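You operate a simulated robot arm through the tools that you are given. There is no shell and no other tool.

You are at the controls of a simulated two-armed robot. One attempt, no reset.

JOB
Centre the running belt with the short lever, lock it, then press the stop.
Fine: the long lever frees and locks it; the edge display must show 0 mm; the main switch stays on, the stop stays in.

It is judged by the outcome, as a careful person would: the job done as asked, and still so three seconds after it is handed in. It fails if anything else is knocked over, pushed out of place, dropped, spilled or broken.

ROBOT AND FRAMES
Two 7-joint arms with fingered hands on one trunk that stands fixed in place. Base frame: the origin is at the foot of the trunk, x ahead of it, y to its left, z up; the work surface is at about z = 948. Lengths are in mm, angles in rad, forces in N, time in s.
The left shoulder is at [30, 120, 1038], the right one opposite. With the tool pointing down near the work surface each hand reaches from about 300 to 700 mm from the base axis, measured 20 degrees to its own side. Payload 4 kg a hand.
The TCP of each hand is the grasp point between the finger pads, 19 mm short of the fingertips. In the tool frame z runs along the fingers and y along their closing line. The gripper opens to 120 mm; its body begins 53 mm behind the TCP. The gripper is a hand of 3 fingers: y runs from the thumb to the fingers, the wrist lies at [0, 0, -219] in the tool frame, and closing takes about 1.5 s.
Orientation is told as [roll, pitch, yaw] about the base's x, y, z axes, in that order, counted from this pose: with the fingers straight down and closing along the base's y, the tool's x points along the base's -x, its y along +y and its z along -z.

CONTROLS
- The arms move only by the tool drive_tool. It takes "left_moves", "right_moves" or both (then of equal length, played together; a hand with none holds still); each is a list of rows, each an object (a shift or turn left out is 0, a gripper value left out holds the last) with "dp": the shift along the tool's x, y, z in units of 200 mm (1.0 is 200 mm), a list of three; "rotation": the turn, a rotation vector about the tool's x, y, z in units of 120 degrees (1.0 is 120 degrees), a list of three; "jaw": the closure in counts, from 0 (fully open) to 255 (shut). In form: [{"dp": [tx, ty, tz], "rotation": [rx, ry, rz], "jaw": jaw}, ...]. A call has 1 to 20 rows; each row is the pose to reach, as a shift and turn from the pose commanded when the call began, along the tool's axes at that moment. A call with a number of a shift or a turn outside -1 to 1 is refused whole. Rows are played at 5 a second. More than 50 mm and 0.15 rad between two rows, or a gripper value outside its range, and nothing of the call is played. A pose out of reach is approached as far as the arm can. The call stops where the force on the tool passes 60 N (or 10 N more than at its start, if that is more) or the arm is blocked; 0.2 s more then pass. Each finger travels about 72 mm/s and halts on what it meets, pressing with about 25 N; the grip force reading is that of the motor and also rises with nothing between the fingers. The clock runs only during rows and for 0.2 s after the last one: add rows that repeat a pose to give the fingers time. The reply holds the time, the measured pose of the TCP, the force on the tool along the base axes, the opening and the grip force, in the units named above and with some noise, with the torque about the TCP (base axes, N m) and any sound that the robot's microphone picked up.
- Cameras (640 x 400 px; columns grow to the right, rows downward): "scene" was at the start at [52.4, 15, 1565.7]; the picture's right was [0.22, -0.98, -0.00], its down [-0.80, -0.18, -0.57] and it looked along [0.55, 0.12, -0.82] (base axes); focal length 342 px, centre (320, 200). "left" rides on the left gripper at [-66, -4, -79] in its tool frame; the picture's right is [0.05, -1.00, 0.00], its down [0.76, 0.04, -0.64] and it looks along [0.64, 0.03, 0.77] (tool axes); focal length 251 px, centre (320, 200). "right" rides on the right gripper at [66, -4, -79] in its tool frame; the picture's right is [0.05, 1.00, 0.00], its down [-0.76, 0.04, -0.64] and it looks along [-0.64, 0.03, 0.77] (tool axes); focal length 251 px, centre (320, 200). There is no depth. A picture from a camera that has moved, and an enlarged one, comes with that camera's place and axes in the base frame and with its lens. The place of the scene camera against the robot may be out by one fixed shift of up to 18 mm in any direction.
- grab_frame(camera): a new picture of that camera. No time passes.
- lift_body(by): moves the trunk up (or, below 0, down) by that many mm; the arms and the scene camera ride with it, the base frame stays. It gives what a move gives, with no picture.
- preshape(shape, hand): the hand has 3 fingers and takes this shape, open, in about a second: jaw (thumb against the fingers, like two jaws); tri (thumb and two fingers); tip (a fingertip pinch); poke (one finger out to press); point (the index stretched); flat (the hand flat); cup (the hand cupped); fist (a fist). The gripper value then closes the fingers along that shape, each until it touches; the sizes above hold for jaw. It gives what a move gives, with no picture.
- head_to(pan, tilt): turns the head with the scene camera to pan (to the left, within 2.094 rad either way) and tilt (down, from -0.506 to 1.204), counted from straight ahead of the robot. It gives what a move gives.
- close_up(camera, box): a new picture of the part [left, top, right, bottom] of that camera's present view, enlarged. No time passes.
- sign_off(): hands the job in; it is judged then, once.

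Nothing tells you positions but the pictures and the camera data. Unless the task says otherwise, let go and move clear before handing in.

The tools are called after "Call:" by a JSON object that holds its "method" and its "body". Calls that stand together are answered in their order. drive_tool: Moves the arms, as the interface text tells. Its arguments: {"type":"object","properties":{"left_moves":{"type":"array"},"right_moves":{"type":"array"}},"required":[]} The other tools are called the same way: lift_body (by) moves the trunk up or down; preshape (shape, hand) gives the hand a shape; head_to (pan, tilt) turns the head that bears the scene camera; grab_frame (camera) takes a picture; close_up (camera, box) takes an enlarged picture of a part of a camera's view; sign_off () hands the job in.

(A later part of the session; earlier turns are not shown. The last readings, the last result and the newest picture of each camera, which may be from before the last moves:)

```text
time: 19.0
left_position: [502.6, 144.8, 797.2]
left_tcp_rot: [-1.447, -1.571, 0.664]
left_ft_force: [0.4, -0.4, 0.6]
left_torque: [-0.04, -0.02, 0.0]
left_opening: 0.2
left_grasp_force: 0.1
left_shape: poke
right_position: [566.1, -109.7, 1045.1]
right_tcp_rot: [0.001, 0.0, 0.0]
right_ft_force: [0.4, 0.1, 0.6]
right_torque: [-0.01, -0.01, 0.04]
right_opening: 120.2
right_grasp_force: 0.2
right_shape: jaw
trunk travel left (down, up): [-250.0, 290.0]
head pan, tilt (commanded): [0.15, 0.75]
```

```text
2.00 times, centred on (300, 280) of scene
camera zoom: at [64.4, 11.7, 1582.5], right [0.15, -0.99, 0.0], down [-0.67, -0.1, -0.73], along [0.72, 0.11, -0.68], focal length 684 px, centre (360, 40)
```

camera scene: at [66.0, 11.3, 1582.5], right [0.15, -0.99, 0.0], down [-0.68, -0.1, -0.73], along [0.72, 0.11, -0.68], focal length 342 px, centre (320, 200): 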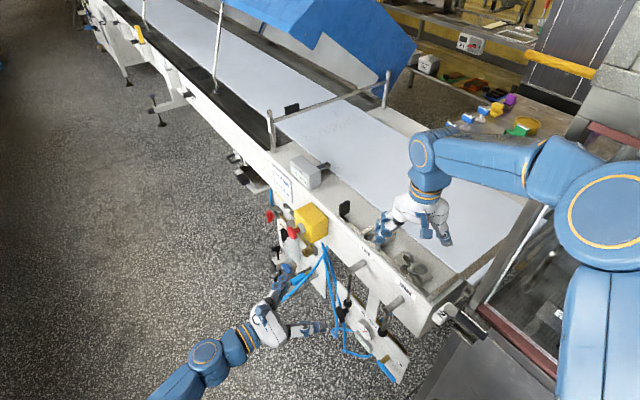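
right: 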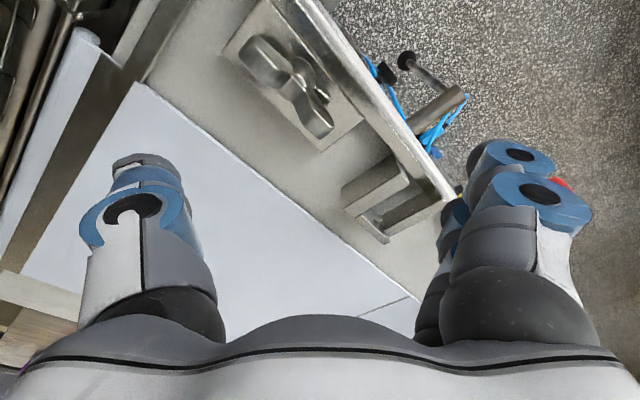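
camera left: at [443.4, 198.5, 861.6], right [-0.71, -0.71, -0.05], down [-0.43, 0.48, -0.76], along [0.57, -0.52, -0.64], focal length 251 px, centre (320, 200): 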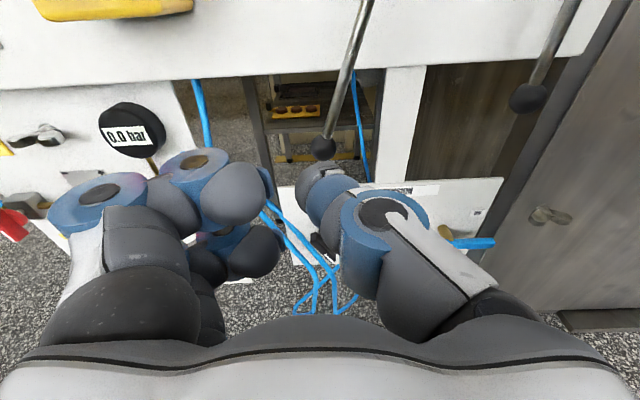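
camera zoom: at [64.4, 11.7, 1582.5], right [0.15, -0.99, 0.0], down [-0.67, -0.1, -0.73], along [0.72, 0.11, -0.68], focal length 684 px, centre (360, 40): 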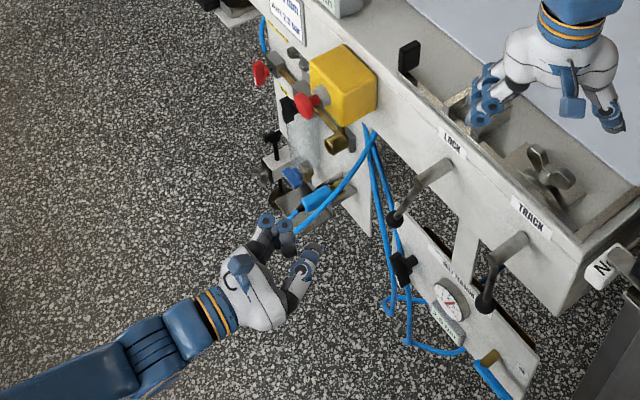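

In "poke" shape the thumb sticks out along the tool axis with the fingers curled, and the LOCK lever stayed where I left it (~18°). I'll yaw the hand 25° so the palm stays away from the red stop, and approach on the near side of the rod.

Call:
{"method": "drive_tool", "body": {"left_moves": [{"dp": [0.02, -0.09, 0], "rotation": [-0.0694, 0, 0], "jaw": 0}, {"dp": [0.05, -0.18, 0.05], "rotation": [-0.1389, 0, 0], "jaw": 0}, {"dp": [0.05, -0.2715, 0.2], "rotation": [-0.2083, 0, 0], "jaw": 0}, {"dp": [0.05, -0.2715, 0.4], "rotation": [-0.2083, 0, 0], "jaw": 0}, {"dp": [0.05, -0.2715, 0.5], "rotation": [-0.2083, 0, 0], "jaw": 0}]}}

Call:
{"method": "grab_frame", "body": {"camera": "left"}}

Call:
{"method": "close_up", "body": {"camera": "scene", "box": [220, 160, 460, 360]}}

```text
time: 20.2
left_position: [536.9, 34.7, 788.3]
left_tcp_rot: [0.226, -1.572, -0.576]
left_ft_force: [1.1, 0.0, 0.2]
left_torque: [-0.01, -0.02, -0.02]
left_opening: 0.1
left_grasp_force: 0.0
left_shape: poke
right_position: [565.5, -110.0, 1045.2]
right_tcp_rot: [-0.001, -0.001, 0.001]
right_ft_force: [0.6, -0.5, 0.3]
right_torque: [0.0, 0.0, -0.02]
right_opening: 120.2
right_grasp_force: 0.1
right_shape: jaw
trunk travel left (down, up): [-250.0, 290.0]
head pan, tilt (commanded): [0.15, 0.75]
```

```text
taken
camera left: at [460.3, 58.9, 853.8], right [-0.34, -0.94, -0.05], down [-0.59, 0.26, -0.76], along [0.73, -0.23, -0.64], focal length 251 px, centre (320, 200)
```

left: 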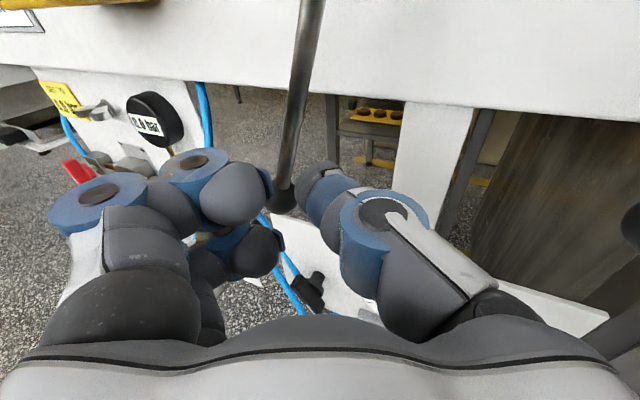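

```text
2.00 times, centred on (340, 260) of scene
camera zoom: at [64.3, 11.4, 1582.5], right [0.15, -0.99, 0.0], down [-0.67, -0.1, -0.73], along [0.72, 0.11, -0.68], focal length 684 px, centre (280, 80)
```

zoom: 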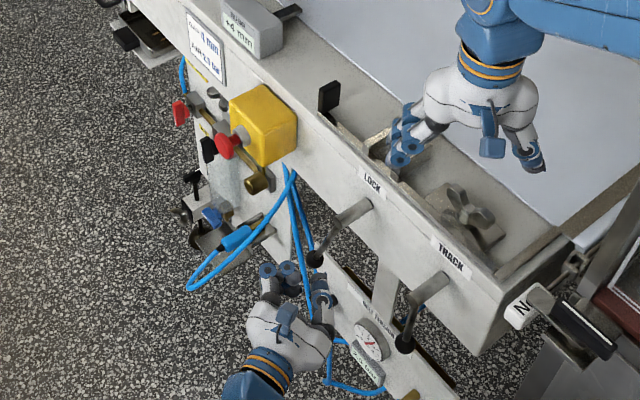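

The thumb tip is on the near side of the rod with the palm clear of the stop. I'll advance past the rod and push it along its arc toward ~35°.

Call:
{"method": "drive_tool", "body": {"left_moves": [{"dp": [0, -0.039, 0.084]}, {"dp": [0, -0.078, 0.168]}, {"dp": [0, -0.025, 0.193]}, {"dp": [0, 0.029, 0.218]}, {"dp": [0, 0.055, 0.23]}, {"dp": [0, 0.082, 0.242]}, {"dp": [-0.015, 0.117, 0.259]}, {"dp": [-0.03, 0.153, 0.276]}]}}

Call:
{"method": "grab_frame", "body": {"camera": "left"}}

Call:
{"method": "close_up", "body": {"camera": "scene", "box": [220, 140, 460, 340]}}

```text
time: 22.0
left_position: [597.8, 43.6, 792.9]
left_tcp_rot: [-0.127, -1.572, -0.223]
left_ft_force: [-1.9, -3.9, -0.7]
left_torque: [0.05, -0.03, 0.0]
left_opening: 0.0
left_grasp_force: 0.0
left_shape: poke
right_position: [566.2, -109.9, 1045.6]
right_tcp_rot: [0.0, -0.001, -0.001]
right_ft_force: [0.1, 0.7, 1.0]
right_torque: [-0.03, 0.01, 0.02]
right_opening: 119.9
right_grasp_force: 0.0
right_shape: jaw
trunk travel left (down, up): [-250.0, 290.0]
head pan, tilt (commanded): [0.15, 0.75]
```

```text
taken
camera left: at [522.1, 67.9, 859.1], right [-0.34, -0.94, -0.05], down [-0.59, 0.26, -0.76], along [0.73, -0.23, -0.64], focal length 251 px, centre (320, 200)
```

left: 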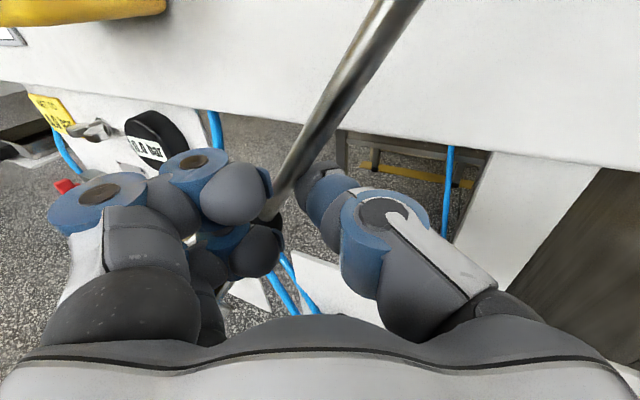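

```text
2.00 times, centred on (340, 240) of scene
camera zoom: at [64.3, 11.3, 1582.5], right [0.15, -0.99, 0.0], down [-0.67, -0.1, -0.73], along [0.72, 0.11, -0.68], focal length 684 px, centre (280, 120)
```

zoom: 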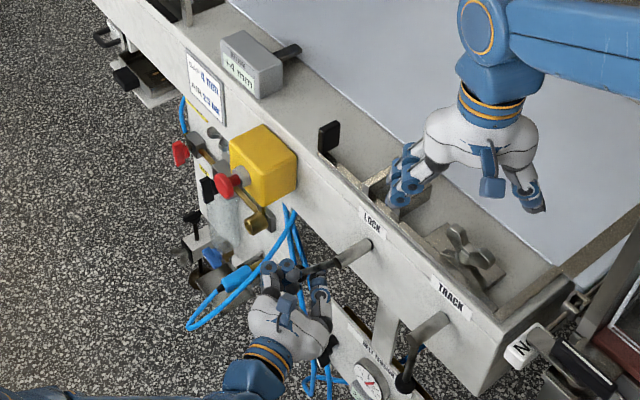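

The LOCK lever is now around 35° and the hand is well clear of the stop. I'll push further along the arc and watch for an end stop.

Call:
{"method": "drive_tool", "body": {"left_moves": [{"dp": [-0.025, 0.033, 0.015]}, {"dp": [-0.05, 0.0666, 0.031]}, {"dp": [-0.08, 0.095, 0.045]}, {"dp": [-0.11, 0.1246, 0.058]}]}}

Call:
{"method": "grab_frame", "body": {"camera": "left"}}

Call:
{"method": "close_up", "body": {"camera": "scene", "box": [220, 140, 460, 340]}}

```text
time: 23.0
left_position: [612.5, 59.3, 807.7]
left_tcp_rot: [-0.217, -1.553, -0.148]
left_ft_force: [-26.3, -15.4, -30.9]
left_torque: [0.05, 0.05, -0.08]
left_opening: 0.0
left_grasp_force: 0.1
left_shape: poke
right_position: [565.0, -111.5, 1045.1]
right_tcp_rot: [0.002, 0.0, -0.001]
right_ft_force: [-0.5, 0.2, -0.6]
right_torque: [-0.01, -0.01, -0.04]
right_opening: 119.8
right_grasp_force: 0.0
right_shape: jaw
trunk travel left (down, up): [-250.0, 290.0]
head pan, tilt (commanded): [0.15, 0.75]
```

```text
taken
camera left: at [538.9, 83.1, 874.9], right [-0.36, -0.93, -0.05], down [-0.6, 0.27, -0.75], along [0.72, -0.24, -0.66], focal length 251 px, centre (320, 200)
```

left: 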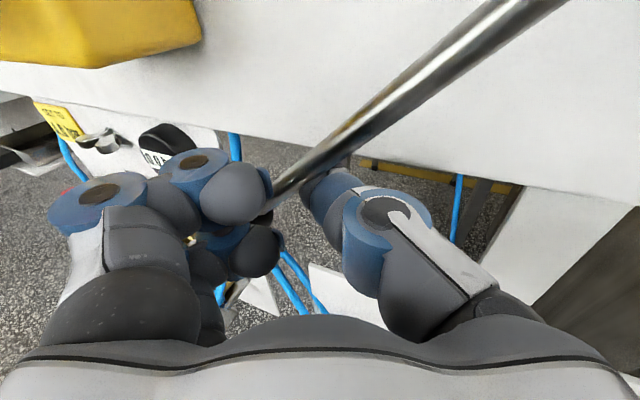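

```text
2.00 times, centred on (340, 240) of scene
camera zoom: at [64.5, 10.0, 1582.1], right [0.15, -0.99, 0.0], down [-0.67, -0.1, -0.73], along [0.72, 0.11, -0.68], focal length 684 px, centre (280, 120)
```

zoom: 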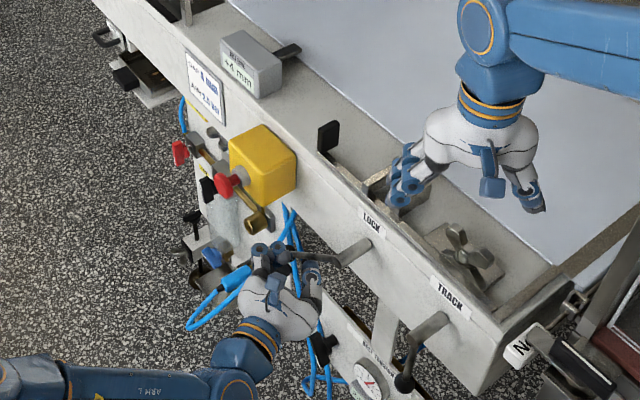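

The force rose to ~43 N, so the LOCK lever has reached its end stop at roughly 48°. I'll back off to release it and withdraw.

Call:
{"method": "drive_tool", "body": {"left_moves": [{"dp": [0.03, -0.057, -0.026]}, {"dp": [0.05, -0.113, -0.053]}, {"dp": [0.05, -0.029, -0.234]}, {"dp": [0.05, 0.066, -0.438]}]}}

Call:
{"method": "grab_frame", "body": {"camera": "left"}}

Call:
{"method": "close_up", "body": {"camera": "scene", "box": [220, 140, 460, 340]}}

```text
time: 24.0
left_position: [538.1, 107.7, 805.5]
left_tcp_rot: [2.983, -1.571, 2.952]
left_ft_force: [-0.5, -0.4, 0.0]
left_torque: [-0.02, 0.02, 0.0]
left_opening: 0.0
left_grasp_force: 0.0
left_shape: poke
right_position: [565.1, -109.5, 1046.0]
right_tcp_rot: [0.001, 0.001, -0.001]
right_ft_force: [-0.3, 0.1, -1.0]
right_torque: [-0.02, 0.01, 0.03]
right_opening: 120.0
right_grasp_force: 0.0
right_shape: jaw
trunk travel left (down, up): [-250.0, 290.0]
head pan, tilt (commanded): [0.15, 0.75]
```

```text
taken
camera left: at [463.1, 131.0, 871.4], right [-0.34, -0.94, -0.05], down [-0.59, 0.26, -0.77], along [0.73, -0.23, -0.64], focal length 251 px, centre (320, 200)
```

left: 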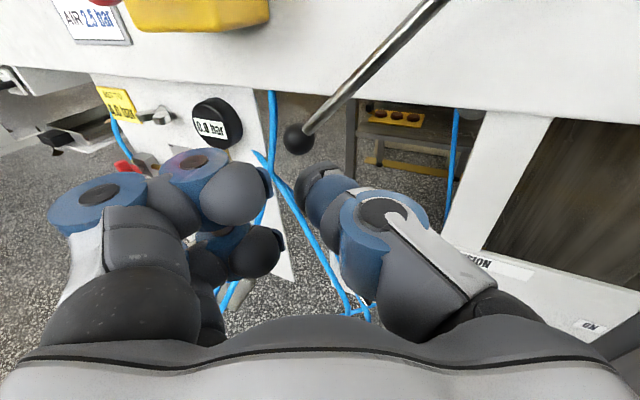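

```text
2.00 times, centred on (340, 240) of scene
camera zoom: at [63.4, 12.0, 1582.6], right [0.15, -0.99, 0.0], down [-0.67, -0.1, -0.73], along [0.72, 0.11, -0.68], focal length 684 px, centre (280, 120)
```

zoom: 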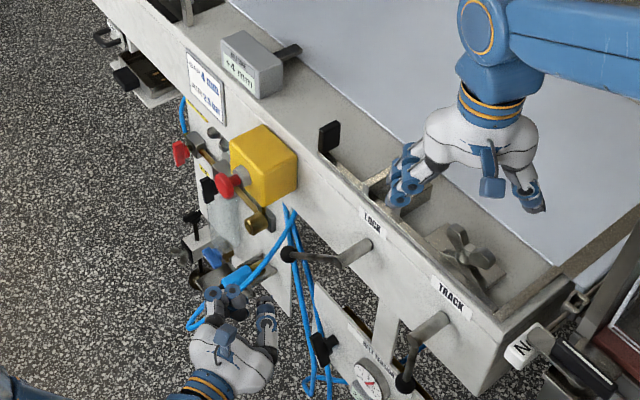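

The LOCK lever stays at about 47°, against its end stop, so it should be free. Now I'll move to a stand-off in front of the TRACK lever with the hand straight again.

Call:
{"method": "drive_tool", "body": {"left_moves": [{"dp": [0, -0.14, -0.11], "rotation": [0.0521, 0, 0]}, {"dp": [0, -0.295, -0.195], "rotation": [0.1042, 0, 0]}, {"dp": [0, -0.45, -0.285], "rotation": [0.1562, 0, 0]}, {"dp": [0, -0.605, -0.375], "rotation": [0.2083, 0, 0]}, {"dp": [0, -0.76, -0.465], "rotation": [0.2083, 0, 0]}]}}

Call:
{"method": "preshape", "body": {"hand": "left", "shape": "jaw"}}

Call:
{"method": "grab_frame", "body": {"camera": "left"}}

Call:
{"method": "grab_frame", "body": {"camera": "scene"}}

```text
time: 25.2
left_position: [399.5, -2.2, 804.1]
left_tcp_rot: [1.976, -1.573, -2.761]
left_ft_force: [-0.6, -0.6, 0.1]
left_torque: [0.02, -0.03, 0.02]
left_opening: 0.0
left_grasp_force: 0.0
left_shape: poke
right_position: [564.6, -110.1, 1045.9]
right_tcp_rot: [0.0, -0.001, 0.0]
right_ft_force: [-0.4, -0.4, 0.3]
right_torque: [0.01, 0.02, -0.03]
right_opening: 119.8
right_grasp_force: 0.1
right_shape: jaw
trunk travel left (down, up): [-250.0, 290.0]
head pan, tilt (commanded): [0.15, 0.75]
```

```text
time: 26.1
left_position: [399.4, -2.6, 804.3]
left_tcp_rot: [-1.303, -1.572, 0.517]
left_ft_force: [0.2, 0.1, -0.7]
left_torque: [0.03, 0.0, 0.03]
left_opening: 119.9
left_grasp_force: 0.1
left_shape: jaw
right_position: [566.5, -109.4, 1044.5]
right_tcp_rot: [0.0, 0.001, 0.001]
right_ft_force: [-0.1, -0.2, 0.0]
right_torque: [0.01, 0.01, 0.01]
right_opening: 119.6
right_grasp_force: 0.1
right_shape: jaw
trunk travel left (down, up): [-250.0, 290.0]
head pan, tilt (commanded): [0.15, 0.75]
```

```text
taken
camera left: at [341.3, 50.0, 869.9], right [-0.71, -0.71, -0.05], down [-0.43, 0.48, -0.76], along [0.57, -0.52, -0.64], focal length 251 px, centre (320, 200)
```

left: 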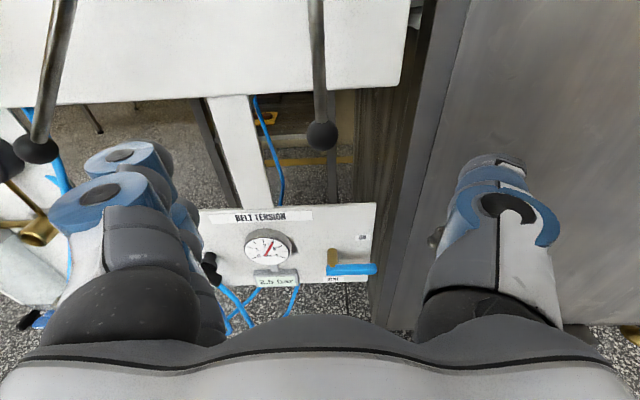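

```text
taken
camera scene: at [64.4, 11.7, 1582.5], right [0.15, -0.99, 0.0], down [-0.67, -0.1, -0.73], along [0.72, 0.11, -0.68], focal length 342 px, centre (320, 200)
```

scene: 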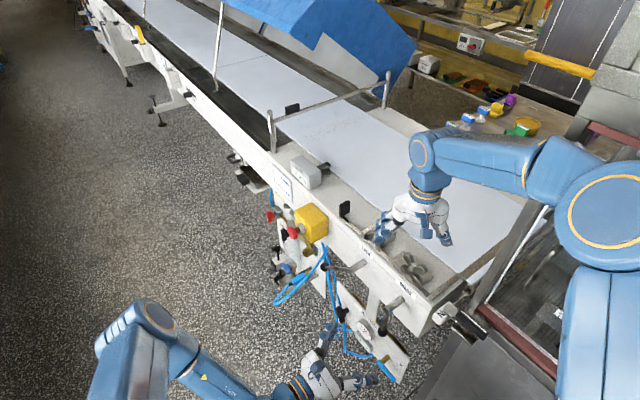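

The hand is aligned with the TRACK rod (ball near (478, -82, 780)). I'll advance 107 mm, form the fork around it, and read the display.

Call:
{"method": "drive_tool", "body": {"left_moves": [{"dp": [0, 0, 0.15]}, {"dp": [0, 0, 0.3]}, {"dp": [0, 0, 0.43]}, {"dp": [0, 0, 0.535]}, {"dp": [0, 0, 0.535], "jaw": 165}, {"dp": [0, 0, 0.535], "jaw": 165}, {"dp": [0, 0, 0.535], "jaw": 165}, {"dp": [0, 0, 0.535], "jaw": 165}, {"dp": [0, 0, 0.535], "jaw": 165}, {"dp": [0, 0, 0.535], "jaw": 165}]}}

Call:
{"method": "grab_frame", "body": {"camera": "left"}}

Call:
{"method": "close_up", "body": {"camera": "scene", "box": [270, 140, 350, 190]}}

```text
time: 28.3
left_position: [476.4, -79.1, 805.3]
left_tcp_rot: [-1.087, -1.571, 0.3]
left_ft_force: [0.0, -1.2, 1.0]
left_torque: [-0.01, -0.01, -0.01]
left_opening: 42.6
left_grasp_force: 0.1
left_shape: jaw
right_position: [566.4, -109.2, 1045.2]
right_tcp_rot: [0.0, 0.0, -0.001]
right_ft_force: [0.0, -0.1, -0.6]
right_torque: [0.0, -0.02, -0.02]
right_opening: 119.7
right_grasp_force: 0.0
right_shape: jaw
trunk travel left (down, up): [-250.0, 290.0]
head pan, tilt (commanded): [0.15, 0.75]
```

```text
taken
camera left: at [417.7, -26.3, 871.0], right [-0.71, -0.71, -0.05], down [-0.43, 0.48, -0.76], along [0.57, -0.52, -0.64], focal length 251 px, centre (320, 200)
```

left: 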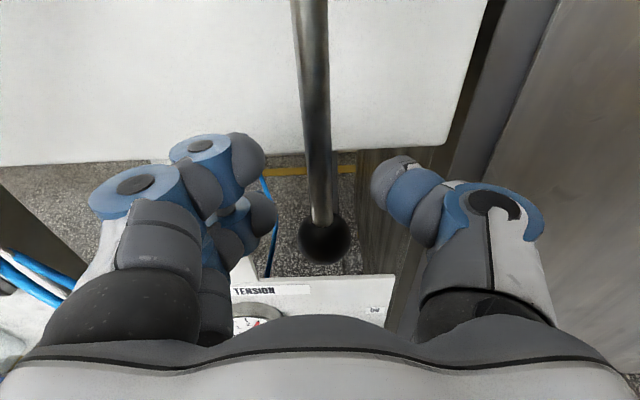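

```text
8.00 times, centred on (310, 165) of scene
camera zoom: at [64.5, 11.7, 1582.5], right [0.15, -0.99, 0.0], down [-0.67, -0.1, -0.73], along [0.72, 0.11, -0.68], focal length 2736 px, centre (400, 480)
```

zoom: 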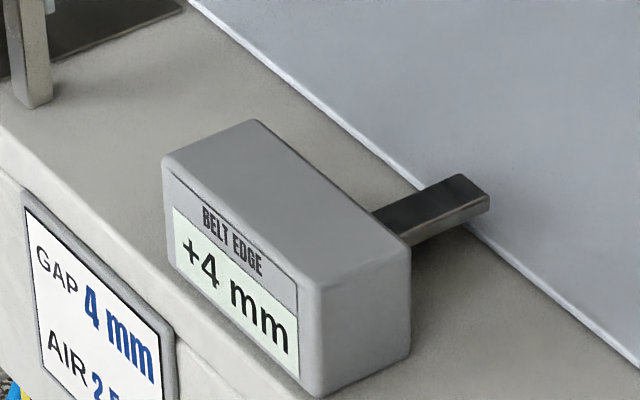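

The fork is around the TRACK rod; display still +4 mm. I'll nudge it slightly toward +tool y (far side) and see how the display responds.

Call:
{"method": "drive_tool", "body": {"left_moves": [{"dp": [0, 0.05, 0]}, {"dp": [0, 0.09, 0]}, {"dp": [0, 0.115, 0]}, {"dp": [0, 0.13, 0]}]}}

Call:
{"method": "grab_frame", "body": {"camera": "left"}}

Call:
{"method": "close_up", "body": {"camera": "scene", "box": [270, 140, 350, 190]}}

```text
time: 29.3
left_position: [495.2, -62.3, 805.0]
left_tcp_rot: [0.374, -1.57, -1.16]
left_ft_force: [-0.7, -0.2, -0.4]
left_torque: [-0.01, 0.01, -0.02]
left_opening: 42.8
left_grasp_force: 0.0
left_shape: jaw
right_position: [566.0, -110.0, 1045.5]
right_tcp_rot: [0.002, 0.0, -0.001]
right_ft_force: [0.5, 0.7, -1.1]
right_torque: [-0.03, -0.02, 0.0]
right_opening: 120.2
right_grasp_force: 0.1
right_shape: jaw
trunk travel left (down, up): [-250.0, 290.0]
head pan, tilt (commanded): [0.15, 0.75]
```

```text
taken
camera left: at [436.0, -9.1, 870.5], right [-0.71, -0.71, -0.05], down [-0.43, 0.48, -0.76], along [0.57, -0.52, -0.64], focal length 251 px, centre (320, 200)
```

left: 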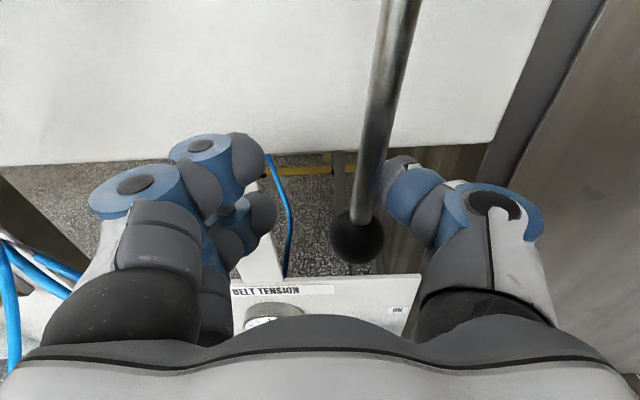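

```text
8.00 times, centred on (310, 165) of scene
camera zoom: at [64.5, 11.6, 1582.5], right [0.15, -0.99, 0.0], down [-0.67, -0.1, -0.73], along [0.72, 0.11, -0.68], focal length 2736 px, centre (400, 480)
```

zoom: 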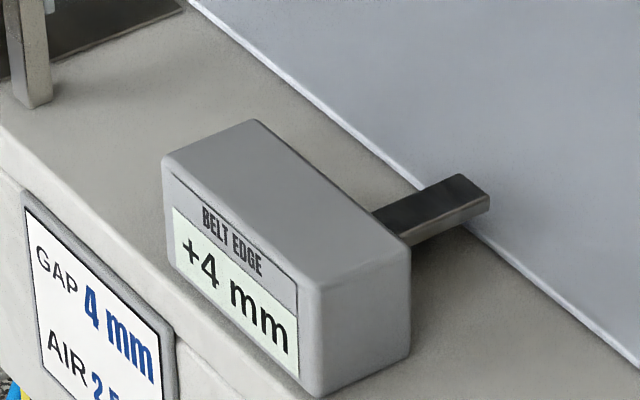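

The thumb is just about to touch the rod. I'll push a few millimetres further.

Call:
{"method": "drive_tool", "body": {"left_moves": [{"dp": [0, 0.02, 0]}, {"dp": [0, 0.04, 0]}, {"dp": [0, 0.06, 0]}, {"dp": [0, 0.06, 0]}]}}

Call:
{"method": "grab_frame", "body": {"camera": "left"}}

Call:
{"method": "close_up", "body": {"camera": "scene", "box": [270, 140, 350, 190]}}

```text
time: 30.3
left_position: [503.8, -52.4, 803.8]
left_tcp_rot: [1.171, -1.571, -1.959]
left_ft_force: [0.1, -1.1, 1.2]
left_torque: [-0.04, -0.01, -0.03]
left_opening: 43.1
left_grasp_force: 0.0
left_shape: jaw
right_position: [566.2, -110.1, 1046.0]
right_tcp_rot: [0.0, 0.001, -0.001]
right_ft_force: [0.0, -0.7, 0.8]
right_torque: [-0.03, 0.01, 0.02]
right_opening: 119.9
right_grasp_force: 0.2
right_shape: jaw
trunk travel left (down, up): [-250.0, 290.0]
head pan, tilt (commanded): [0.15, 0.75]
```

```text
taken
camera left: at [444.7, -0.4, 870.0], right [-0.71, -0.71, -0.05], down [-0.43, 0.48, -0.76], along [0.57, -0.52, -0.64], focal length 251 px, centre (320, 200)
```

left: 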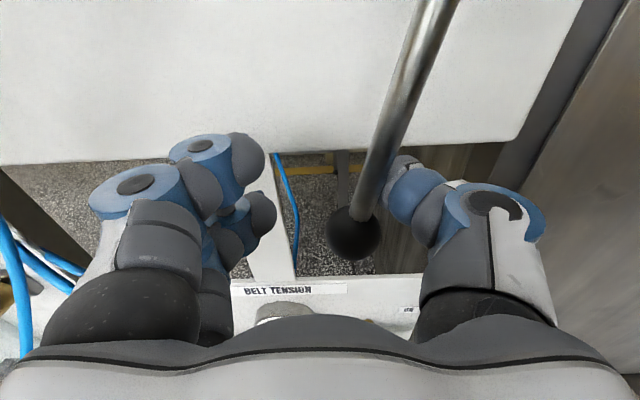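

```text
8.00 times, centred on (310, 165) of scene
camera zoom: at [64.5, 11.6, 1582.5], right [0.15, -0.99, 0.0], down [-0.67, -0.1, -0.73], along [0.72, 0.11, -0.68], focal length 2736 px, centre (400, 480)
```

zoom: 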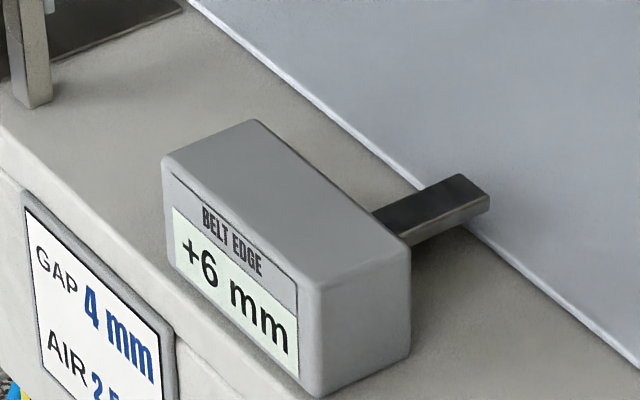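

The lever tilted by roughly 8° and the display went to +6 mm, so this is the wrong direction but the belt is free. I'll hold still a second to see whether the reading follows the lever or keeps drifting.

Call:
{"method": "drive_tool", "body": {"left_moves": [{"dp": [0, 0, 0]}, {"dp": [0, 0, 0]}, {"dp": [0, 0, 0]}, {"dp": [0, 0, 0]}, {"dp": [0, 0, 0]}, {"dp": [0, 0, 0]}, {"dp": [0, 0, 0]}, {"dp": [0, 0, 0]}]}}

Call:
{"method": "close_up", "body": {"camera": "scene", "box": [270, 140, 350, 190]}}

Call:
{"method": "grab_frame", "body": {"camera": "left"}}

```text
time: 32.1
left_position: [503.0, -52.6, 804.3]
left_tcp_rot: [-0.931, -1.57, 0.144]
left_ft_force: [-0.4, -0.5, 0.3]
left_torque: [0.04, -0.03, 0.01]
left_opening: 42.6
left_grasp_force: 0.1
left_shape: jaw
right_position: [566.0, -109.7, 1044.4]
right_tcp_rot: [0.001, -0.001, 0.0]
right_ft_force: [0.3, -0.4, -0.3]
right_torque: [0.03, 0.02, 0.0]
right_opening: 119.7
right_grasp_force: 0.1
right_shape: jaw
trunk travel left (down, up): [-250.0, 290.0]
head pan, tilt (commanded): [0.15, 0.75]
```

```text
8.00 times, centred on (310, 165) of scene
camera zoom: at [64.5, 11.6, 1582.5], right [0.15, -0.99, 0.0], down [-0.67, -0.1, -0.73], along [0.72, 0.11, -0.68], focal length 2736 px, centre (400, 480)
```

zoom: 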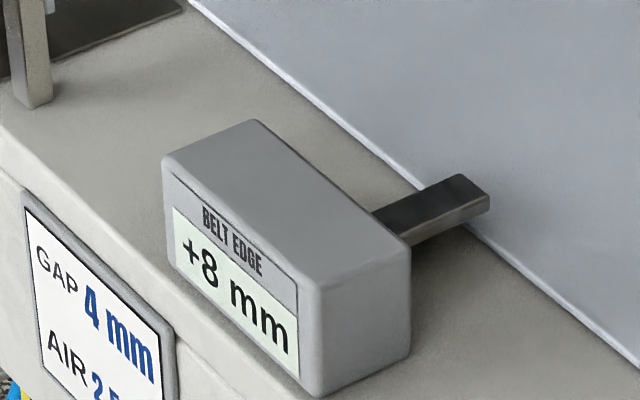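

```text
taken
camera left: at [444.5, -0.5, 869.9], right [-0.71, -0.71, -0.05], down [-0.43, 0.48, -0.76], along [0.57, -0.52, -0.64], focal length 251 px, centre (320, 200)
```

left: 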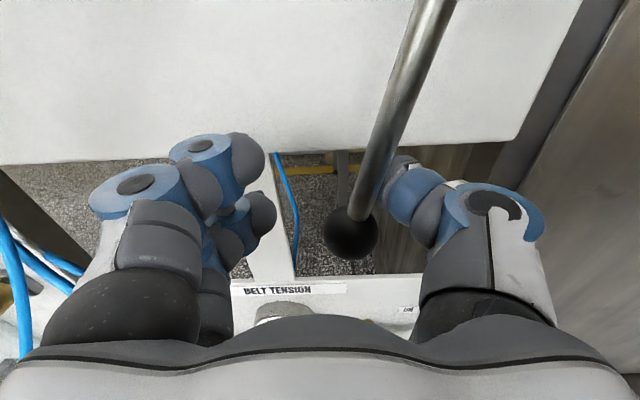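

The reading keeps rising while the lever is tilted (+8 mm now), so the lever steers the drift rate and vertical is neutral. I'll reverse promptly, pushing the lever to the near side.

Call:
{"method": "drive_tool", "body": {"left_moves": [{"dp": [0, -0.15, 0]}, {"dp": [0, -0.22, 0]}, {"dp": [0, -0.275, 0]}]}}

Call:
{"method": "grab_frame", "body": {"camera": "left"}}

Call:
{"method": "close_up", "body": {"camera": "scene", "box": [270, 140, 350, 190]}}

```text
time: 32.9
left_position: [463.8, -92.3, 804.8]
left_tcp_rot: [1.879, -1.569, -2.665]
left_ft_force: [0.2, 0.7, -0.1]
left_torque: [-0.01, -0.02, 0.0]
left_opening: 43.0
left_grasp_force: 0.1
left_shape: jaw
right_position: [566.5, -110.4, 1045.3]
right_tcp_rot: [-0.001, 0.001, 0.001]
right_ft_force: [-0.2, -1.2, -0.3]
right_torque: [0.01, -0.02, -0.02]
right_opening: 120.0
right_grasp_force: 0.1
right_shape: jaw
trunk travel left (down, up): [-250.0, 290.0]
head pan, tilt (commanded): [0.15, 0.75]
```

```text
taken
camera left: at [405.2, -39.7, 870.2], right [-0.71, -0.71, -0.05], down [-0.43, 0.48, -0.76], along [0.57, -0.52, -0.64], focal length 251 px, centre (320, 200)
```

left: 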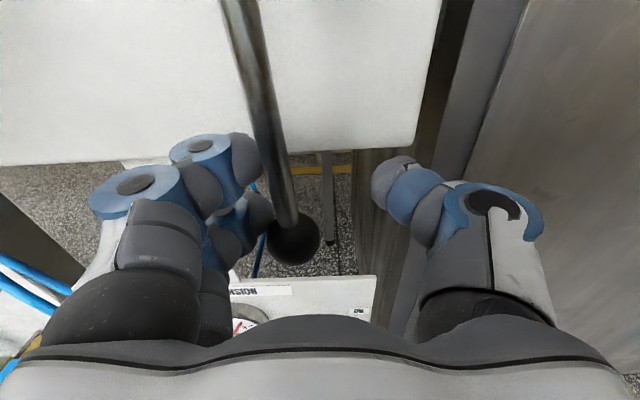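

```text
8.00 times, centred on (310, 165) of scene
camera zoom: at [64.5, 11.5, 1582.5], right [0.15, -0.99, 0.0], down [-0.67, -0.1, -0.73], along [0.72, 0.11, -0.68], focal length 2736 px, centre (400, 480)
```

zoom: 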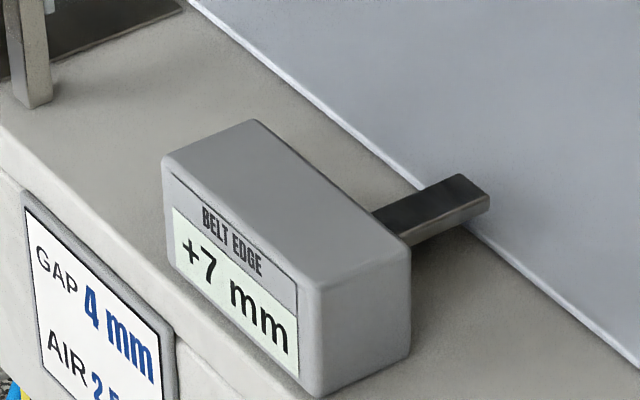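

The lever is back near vertical (about -2°) and the display dropped to +7. I'll hold a moment and read again to tell drift from lag.

Call:
{"method": "drive_tool", "body": {"left_moves": [{"dp": [0, 0, 0]}, {"dp": [0, 0, 0]}, {"dp": [0, 0, 0]}, {"dp": [0, 0, 0]}]}}

Call:
{"method": "close_up", "body": {"camera": "scene", "box": [270, 140, 350, 190]}}

Call:
{"method": "grab_frame", "body": {"camera": "left"}}

```text
time: 33.9
left_position: [464.1, -93.5, 804.7]
left_tcp_rot: [-1.29, -1.571, 0.504]
left_ft_force: [0.7, -0.1, -0.4]
left_torque: [0.02, -0.02, -0.01]
left_opening: 42.7
left_grasp_force: 0.1
left_shape: jaw
right_position: [565.4, -110.8, 1045.4]
right_tcp_rot: [-0.002, -0.001, 0.0]
right_ft_force: [-0.1, 0.0, -0.3]
right_torque: [0.01, 0.0, 0.0]
right_opening: 120.0
right_grasp_force: 0.1
right_shape: jaw
trunk travel left (down, up): [-250.0, 290.0]
head pan, tilt (commanded): [0.15, 0.75]
```

```text
8.00 times, centred on (310, 165) of scene
camera zoom: at [64.5, 11.7, 1582.5], right [0.15, -0.99, 0.0], down [-0.67, -0.1, -0.73], along [0.72, 0.11, -0.68], focal length 2736 px, centre (400, 480)
```

zoom: 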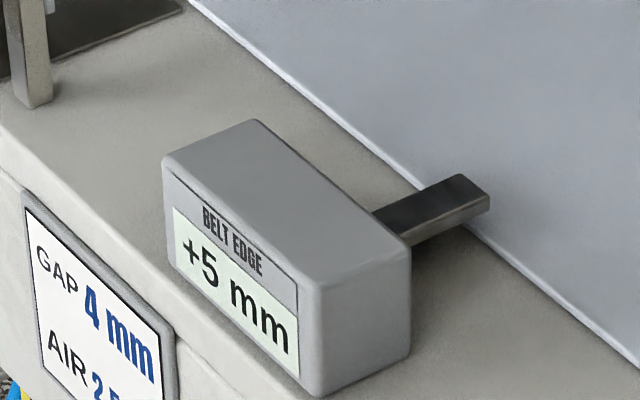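

```text
taken
camera left: at [405.3, -39.5, 870.1], right [-0.71, -0.71, -0.05], down [-0.43, 0.48, -0.76], along [0.57, -0.52, -0.64], focal length 251 px, centre (320, 200)
```

left: 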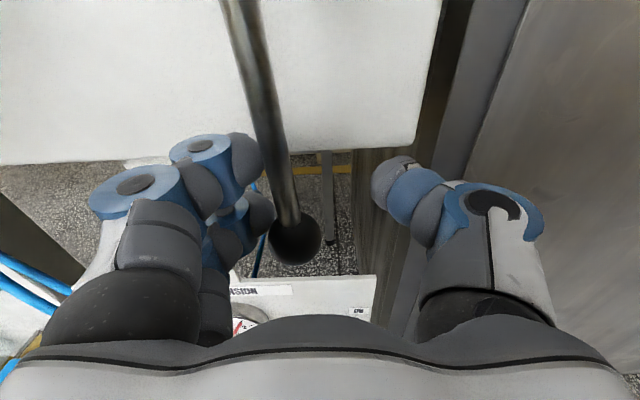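

It is still dropping (+5). I'll wait a couple of seconds to see where it settles.

Call:
{"method": "drive_tool", "body": {"left_moves": [{"dp": [0, 0, 0]}, {"dp": [0, 0, 0]}, {"dp": [0, 0, 0]}, {"dp": [0, 0, 0]}, {"dp": [0, 0, 0]}, {"dp": [0, 0, 0]}, {"dp": [0, 0, 0]}, {"dp": [0, 0, 0]}]}}

Call:
{"method": "close_up", "body": {"camera": "scene", "box": [270, 140, 350, 190]}}

```text
time: 35.7
left_position: [463.1, -92.3, 804.9]
left_tcp_rot: [-1.059, -1.571, 0.274]
left_ft_force: [-0.2, -0.7, -0.2]
left_torque: [-0.01, -0.02, -0.05]
left_opening: 42.7
left_grasp_force: 0.0
left_shape: jaw
right_position: [566.1, -109.4, 1045.5]
right_tcp_rot: [0.001, 0.001, -0.001]
right_ft_force: [-0.4, -0.5, 0.3]
right_torque: [0.03, 0.01, 0.02]
right_opening: 119.9
right_grasp_force: 0.1
right_shape: jaw
trunk travel left (down, up): [-250.0, 290.0]
head pan, tilt (commanded): [0.15, 0.75]
```

```text
8.00 times, centred on (310, 165) of scene
camera zoom: at [64.5, 11.7, 1582.5], right [0.15, -0.99, 0.0], down [-0.67, -0.1, -0.73], along [0.72, 0.11, -0.68], focal length 2736 px, centre (400, 480)
```

zoom: 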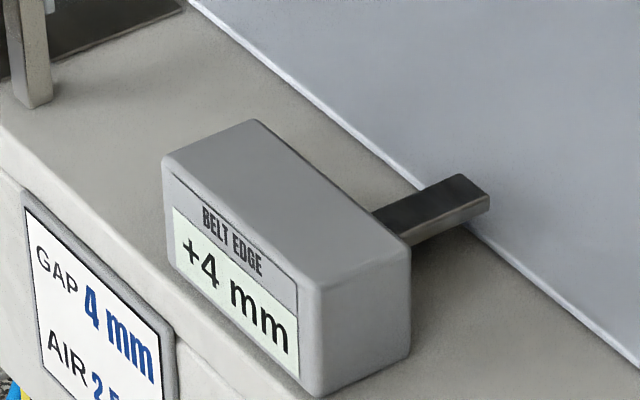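

It settled at +4 mm, so the reading follows the lever angle with a lag of a second or two. I need roughly -9° or so; I'll push 10 mm more to the near side and wait for it to settle.

Call:
{"method": "drive_tool", "body": {"left_moves": [{"dp": [0, -0.02, 0]}, {"dp": [0, -0.04, 0]}, {"dp": [0, -0.05, 0]}, {"dp": [0, -0.05, 0]}, {"dp": [0, -0.05, 0]}, {"dp": [0, -0.05, 0]}, {"dp": [0, -0.05, 0]}, {"dp": [0, -0.05, 0]}, {"dp": [0, -0.05, 0]}, {"dp": [0, -0.05, 0]}, {"dp": [0, -0.05, 0]}, {"dp": [0, -0.05, 0]}, {"dp": [0, -0.05, 0]}, {"dp": [0, -0.05, 0]}, {"dp": [0, -0.05, 0]}, {"dp": [0, -0.05, 0]}]}}

Call:
{"method": "close_up", "body": {"camera": "scene", "box": [270, 140, 350, 190]}}

Call:
{"method": "grab_frame", "body": {"camera": "left"}}

```text
time: 39.1
left_position: [457.5, -98.9, 803.8]
left_tcp_rot: [-1.086, -1.572, 0.3]
left_ft_force: [-0.2, 0.4, 0.2]
left_torque: [-0.03, 0.01, 0.02]
left_opening: 42.4
left_grasp_force: 0.0
left_shape: jaw
right_position: [566.3, -110.7, 1043.8]
right_tcp_rot: [0.0, -0.002, 0.0]
right_ft_force: [0.0, -0.3, -0.5]
right_torque: [-0.01, -0.02, 0.03]
right_opening: 119.8
right_grasp_force: 0.0
right_shape: jaw
trunk travel left (down, up): [-250.0, 290.0]
head pan, tilt (commanded): [0.15, 0.75]
```

```text
8.00 times, centred on (310, 165) of scene
camera zoom: at [64.5, 11.7, 1582.5], right [0.15, -0.99, 0.0], down [-0.67, -0.1, -0.73], along [0.72, 0.11, -0.68], focal length 2736 px, centre (400, 480)
```

zoom: 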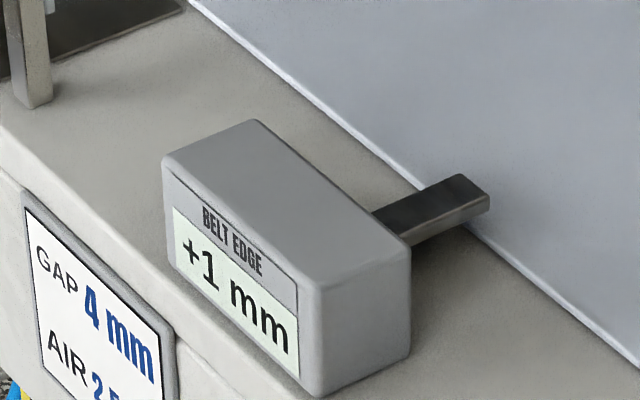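

```text
taken
camera left: at [398.8, -46.7, 870.3], right [-0.71, -0.71, -0.05], down [-0.43, 0.48, -0.76], along [0.57, -0.52, -0.64], focal length 251 px, centre (320, 200)
```

left: 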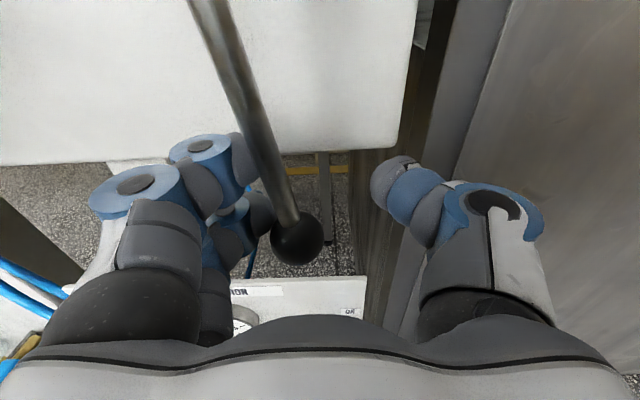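

+1 mm now; I'll wait to see if it is still settling.

Call:
{"method": "drive_tool", "body": {"left_moves": [{"dp": [0, 0, 0]}, {"dp": [0, 0, 0]}, {"dp": [0, 0, 0]}, {"dp": [0, 0, 0]}, {"dp": [0, 0, 0]}, {"dp": [0, 0, 0]}, {"dp": [0, 0, 0]}, {"dp": [0, 0, 0]}, {"dp": [0, 0, 0]}, {"dp": [0, 0, 0]}]}}

Call:
{"method": "close_up", "body": {"camera": "scene", "box": [270, 140, 350, 190]}}

```text
time: 41.3
left_position: [457.3, -100.1, 805.6]
left_tcp_rot: [-1.038, -1.57, 0.255]
left_ft_force: [0.3, -0.2, 1.1]
left_torque: [-0.03, 0.0, -0.01]
left_opening: 42.5
left_grasp_force: 0.1
left_shape: jaw
right_position: [565.9, -109.4, 1044.8]
right_tcp_rot: [-0.001, 0.0, -0.001]
right_ft_force: [-1.4, 0.0, 0.2]
right_torque: [-0.02, -0.01, -0.02]
right_opening: 119.8
right_grasp_force: 0.1
right_shape: jaw
trunk travel left (down, up): [-250.0, 290.0]
head pan, tilt (commanded): [0.15, 0.75]
```

```text
8.00 times, centred on (310, 165) of scene
camera zoom: at [64.5, 11.7, 1582.5], right [0.15, -0.99, 0.0], down [-0.67, -0.1, -0.73], along [0.72, 0.11, -0.68], focal length 2736 px, centre (400, 480)
```

zoom: 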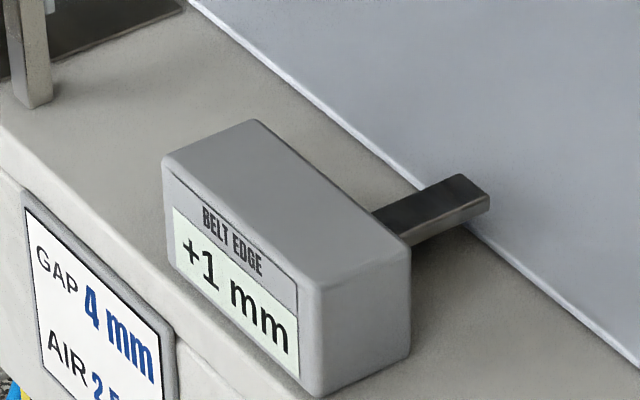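

Stable at +1 mm, so about 0.35 mm per degree. I'll nudge another 4 mm to the near side and wait for it to settle.

Call:
{"method": "drive_tool", "body": {"left_moves": [{"dp": [0, -0.01, 0]}, {"dp": [0, -0.02, 0]}, {"dp": [0, -0.02, 0]}, {"dp": [0, -0.02, 0]}, {"dp": [0, -0.02, 0]}, {"dp": [0, -0.02, 0]}, {"dp": [0, -0.02, 0]}, {"dp": [0, -0.02, 0]}, {"dp": [0, -0.02, 0]}, {"dp": [0, -0.02, 0]}, {"dp": [0, -0.02, 0]}, {"dp": [0, -0.02, 0]}, {"dp": [0, -0.02, 0]}, {"dp": [0, -0.02, 0]}, {"dp": [0, -0.02, 0]}, {"dp": [0, -0.02, 0]}, {"dp": [0, -0.02, 0]}, {"dp": [0, -0.02, 0]}, {"dp": [0, -0.02, 0]}, {"dp": [0, -0.02, 0]}]}}

Call:
{"method": "close_up", "body": {"camera": "scene", "box": [270, 140, 350, 190]}}

Call:
{"method": "grab_frame", "body": {"camera": "left"}}

```text
time: 45.5
left_position: [454.3, -102.2, 804.1]
left_tcp_rot: [-1.276, -1.572, 0.489]
left_ft_force: [-0.1, -0.2, 0.5]
left_torque: [0.0, 0.0, -0.03]
left_opening: 42.7
left_grasp_force: 0.0
left_shape: jaw
right_position: [565.9, -109.9, 1045.3]
right_tcp_rot: [0.0, 0.0, 0.001]
right_ft_force: [-0.3, 0.3, -1.4]
right_torque: [-0.02, 0.0, -0.01]
right_opening: 120.3
right_grasp_force: 0.1
right_shape: jaw
trunk travel left (down, up): [-250.0, 290.0]
head pan, tilt (commanded): [0.15, 0.75]
```

```text
8.00 times, centred on (310, 165) of scene
camera zoom: at [64.5, 11.7, 1582.5], right [0.15, -0.99, 0.0], down [-0.67, -0.1, -0.73], along [0.72, 0.11, -0.68], focal length 2736 px, centre (400, 480)
```

zoom: 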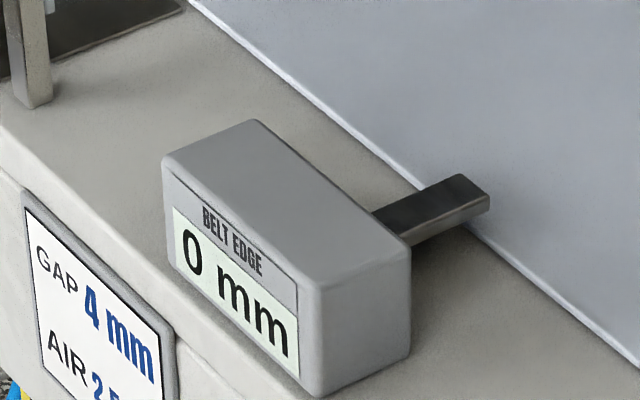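

```text
taken
camera left: at [395.9, -49.1, 870.2], right [-0.71, -0.71, -0.05], down [-0.43, 0.48, -0.76], along [0.57, -0.52, -0.64], focal length 251 px, centre (320, 200)
```

left: 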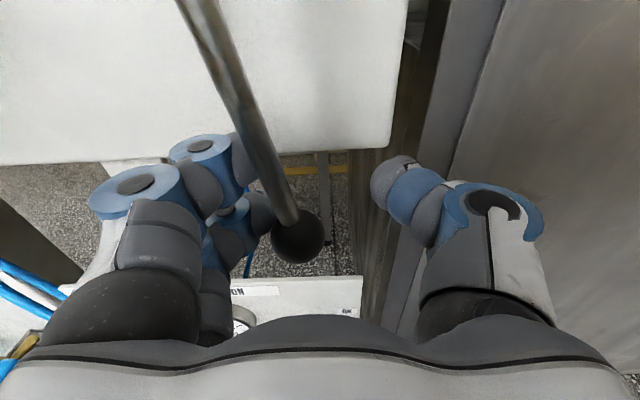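

The display reads 0 mm. I'll centre the fork so it doesn't touch the rod, back out, and check that the reading holds.

Call:
{"method": "drive_tool", "body": {"left_moves": [{"dp": [0, 0.04, 0]}, {"dp": [0, 0.085, 0]}, {"dp": [0, 0.085, -0.1]}, {"dp": [0, 0.085, -0.3]}, {"dp": [0, 0.085, -0.5]}, {"dp": [0, 0.085, -0.6]}]}}

Call:
{"method": "close_up", "body": {"camera": "scene", "box": [270, 140, 350, 190]}}

Call:
{"method": "grab_frame", "body": {"camera": "left"}}

```text
time: 46.9
left_position: [379.9, -5.1, 806.3]
left_tcp_rot: [-2.333, -1.57, 1.549]
left_ft_force: [-0.3, 0.4, -0.4]
left_torque: [-0.02, -0.01, 0.0]
left_opening: 42.8
left_grasp_force: 0.1
left_shape: jaw
right_position: [565.3, -108.6, 1045.1]
right_tcp_rot: [0.0, -0.001, 0.001]
right_ft_force: [0.4, 0.1, 0.0]
right_torque: [0.01, -0.01, -0.04]
right_opening: 120.0
right_grasp_force: 0.1
right_shape: jaw
trunk travel left (down, up): [-250.0, 290.0]
head pan, tilt (commanded): [0.15, 0.75]
```

```text
8.00 times, centred on (310, 165) of scene
camera zoom: at [64.3, 11.9, 1582.5], right [0.15, -0.99, 0.0], down [-0.67, -0.1, -0.73], along [0.72, 0.11, -0.68], focal length 2736 px, centre (400, 480)
```

zoom: 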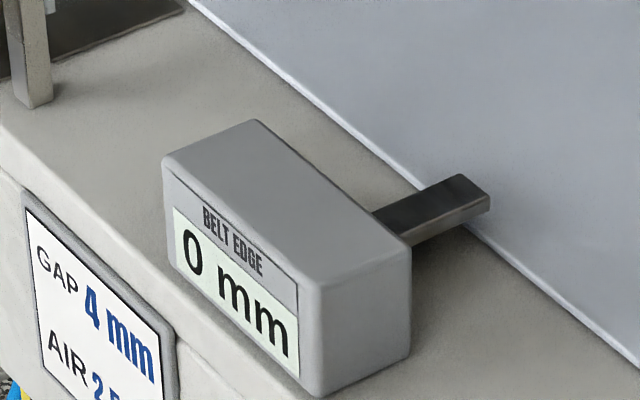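

```text
taken
camera left: at [321.9, 48.1, 870.4], right [-0.71, -0.71, -0.05], down [-0.43, 0.48, -0.76], along [0.57, -0.52, -0.64], focal length 251 px, centre (320, 200)
```

left: 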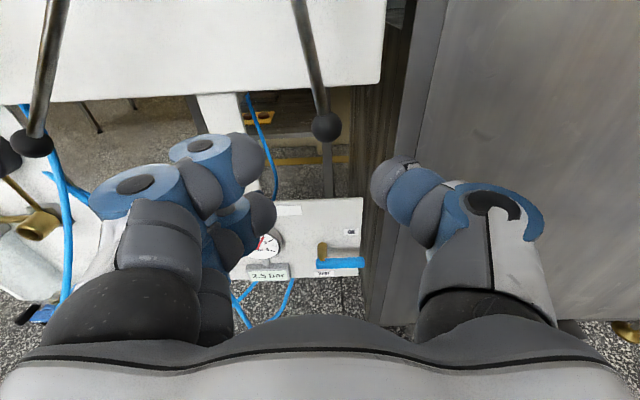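

The reading holds at 0 mm with the hand off the lever. Now I'll go back to the LOCK lever to return it to its locked (vertical) position, starting with the sideways move.

Call:
{"method": "drive_tool", "body": {"left_moves": [{"dp": [-0.01, 0.2, 0], "jaw": 64}, {"dp": [-0.02, 0.4, 0], "jaw": 64}, {"dp": [-0.03, 0.6, 0.02], "rotation": [-0.042, 0, 0], "jaw": 64}, {"dp": [-0.04, 0.8, 0.04], "rotation": [-0.083, 0, 0], "jaw": 64}, {"dp": [-0.04, 0.98, 0.05], "rotation": [-0.125, 0, 0], "jaw": 64}, {"dp": [-0.04, 0.98, 0.05], "rotation": [-0.125, 0, 0], "jaw": 64}]}}

Call:
{"method": "grab_frame", "body": {"camera": "left"}}

Call:
{"method": "close_up", "body": {"camera": "scene", "box": [200, 140, 440, 340]}}

```text
time: 48.3
left_position: [528.0, 128.5, 811.2]
left_tcp_rot: [-1.792, -1.571, 1.272]
left_ft_force: [0.2, 0.2, -0.5]
left_torque: [0.01, 0.01, -0.02]
left_opening: 89.5
left_grasp_force: 0.0
left_shape: jaw
right_position: [565.0, -110.3, 1046.3]
right_tcp_rot: [0.0, -0.001, -0.001]
right_ft_force: [-0.8, 0.8, -0.1]
right_torque: [-0.03, 0.03, -0.01]
right_opening: 119.9
right_grasp_force: 0.0
right_shape: jaw
trunk travel left (down, up): [-250.0, 290.0]
head pan, tilt (commanded): [0.15, 0.75]
```

```text
taken
camera left: at [457.2, 164.4, 877.5], right [-0.5, -0.87, -0.05], down [-0.54, 0.36, -0.76], along [0.68, -0.35, -0.64], focal length 251 px, centre (320, 200)
```

left: 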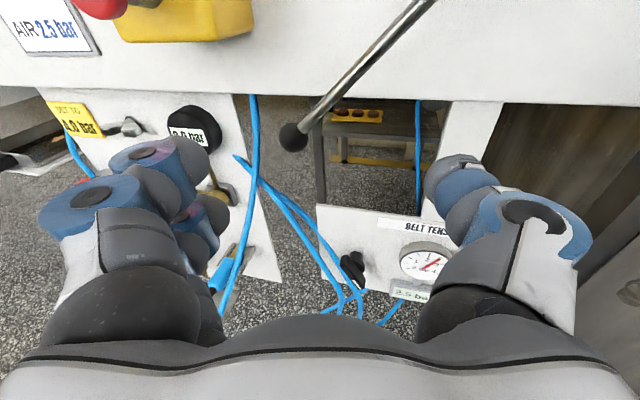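

```text
2.00 times, centred on (320, 240) of scene
camera zoom: at [64.3, 11.6, 1582.5], right [0.15, -0.99, 0.0], down [-0.67, -0.1, -0.73], along [0.72, 0.11, -0.68], focal length 684 px, centre (320, 120)
```

zoom: 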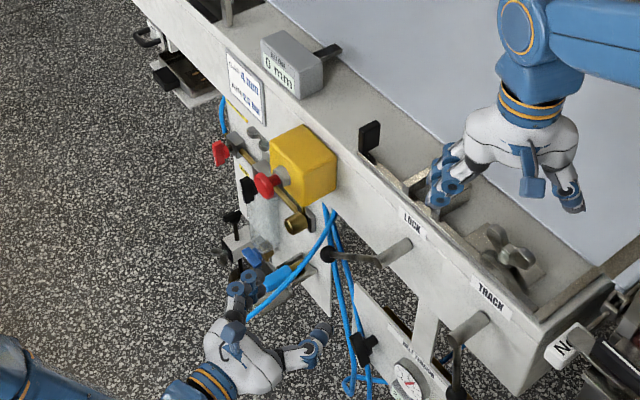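

The hand is in front of the tilted LOCK rod, and the display still reads 0 mm. I'll shift to straddle the rod and advance, stopping part-way for a clearance check against the stop.

Call:
{"method": "drive_tool", "body": {"left_moves": [{"dp": [-0.045, 0.121, 0.0325]}, {"dp": [-0.045, 0.082, 0.177]}, {"dp": [-0.045, 0.043, 0.322]}, {"dp": [-0.045, 0.017, 0.419]}]}}

Call:
{"method": "grab_frame", "body": {"camera": "left"}}

Call:
{"method": "close_up", "body": {"camera": "scene", "box": [240, 160, 400, 300]}}

```text
time: 49.3
left_position: [603.8, 89.2, 822.4]
left_tcp_rot: [-1.039, -1.571, 0.517]
left_ft_force: [0.1, -0.5, -0.1]
left_torque: [0.01, 0.0, 0.03]
left_opening: 89.3
left_grasp_force: 0.0
left_shape: jaw
right_position: [566.9, -109.7, 1044.8]
right_tcp_rot: [0.001, 0.0, -0.001]
right_ft_force: [-0.1, -1.2, 0.3]
right_torque: [-0.01, -0.01, 0.0]
right_opening: 120.1
right_grasp_force: 0.0
right_shape: jaw
trunk travel left (down, up): [-250.0, 290.0]
head pan, tilt (commanded): [0.15, 0.75]
```

```text
taken
camera left: at [531.7, 124.9, 887.9], right [-0.5, -0.86, -0.05], down [-0.54, 0.36, -0.76], along [0.68, -0.35, -0.64], focal length 251 px, centre (320, 200)
```

left: 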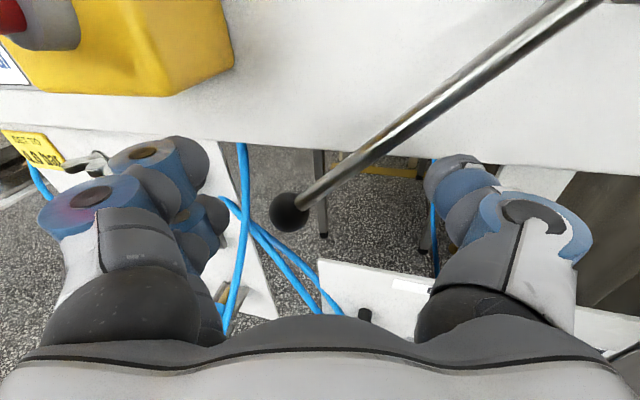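

```text
2.86 times, centred on (320, 230) of scene
camera zoom: at [64.7, 11.2, 1582.5], right [0.15, -0.99, 0.0], down [-0.67, -0.1, -0.73], along [0.72, 0.11, -0.68], focal length 977 px, centre (320, 114)
```

zoom: 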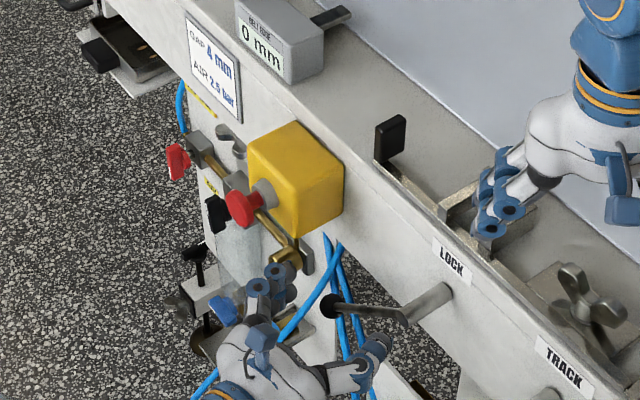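

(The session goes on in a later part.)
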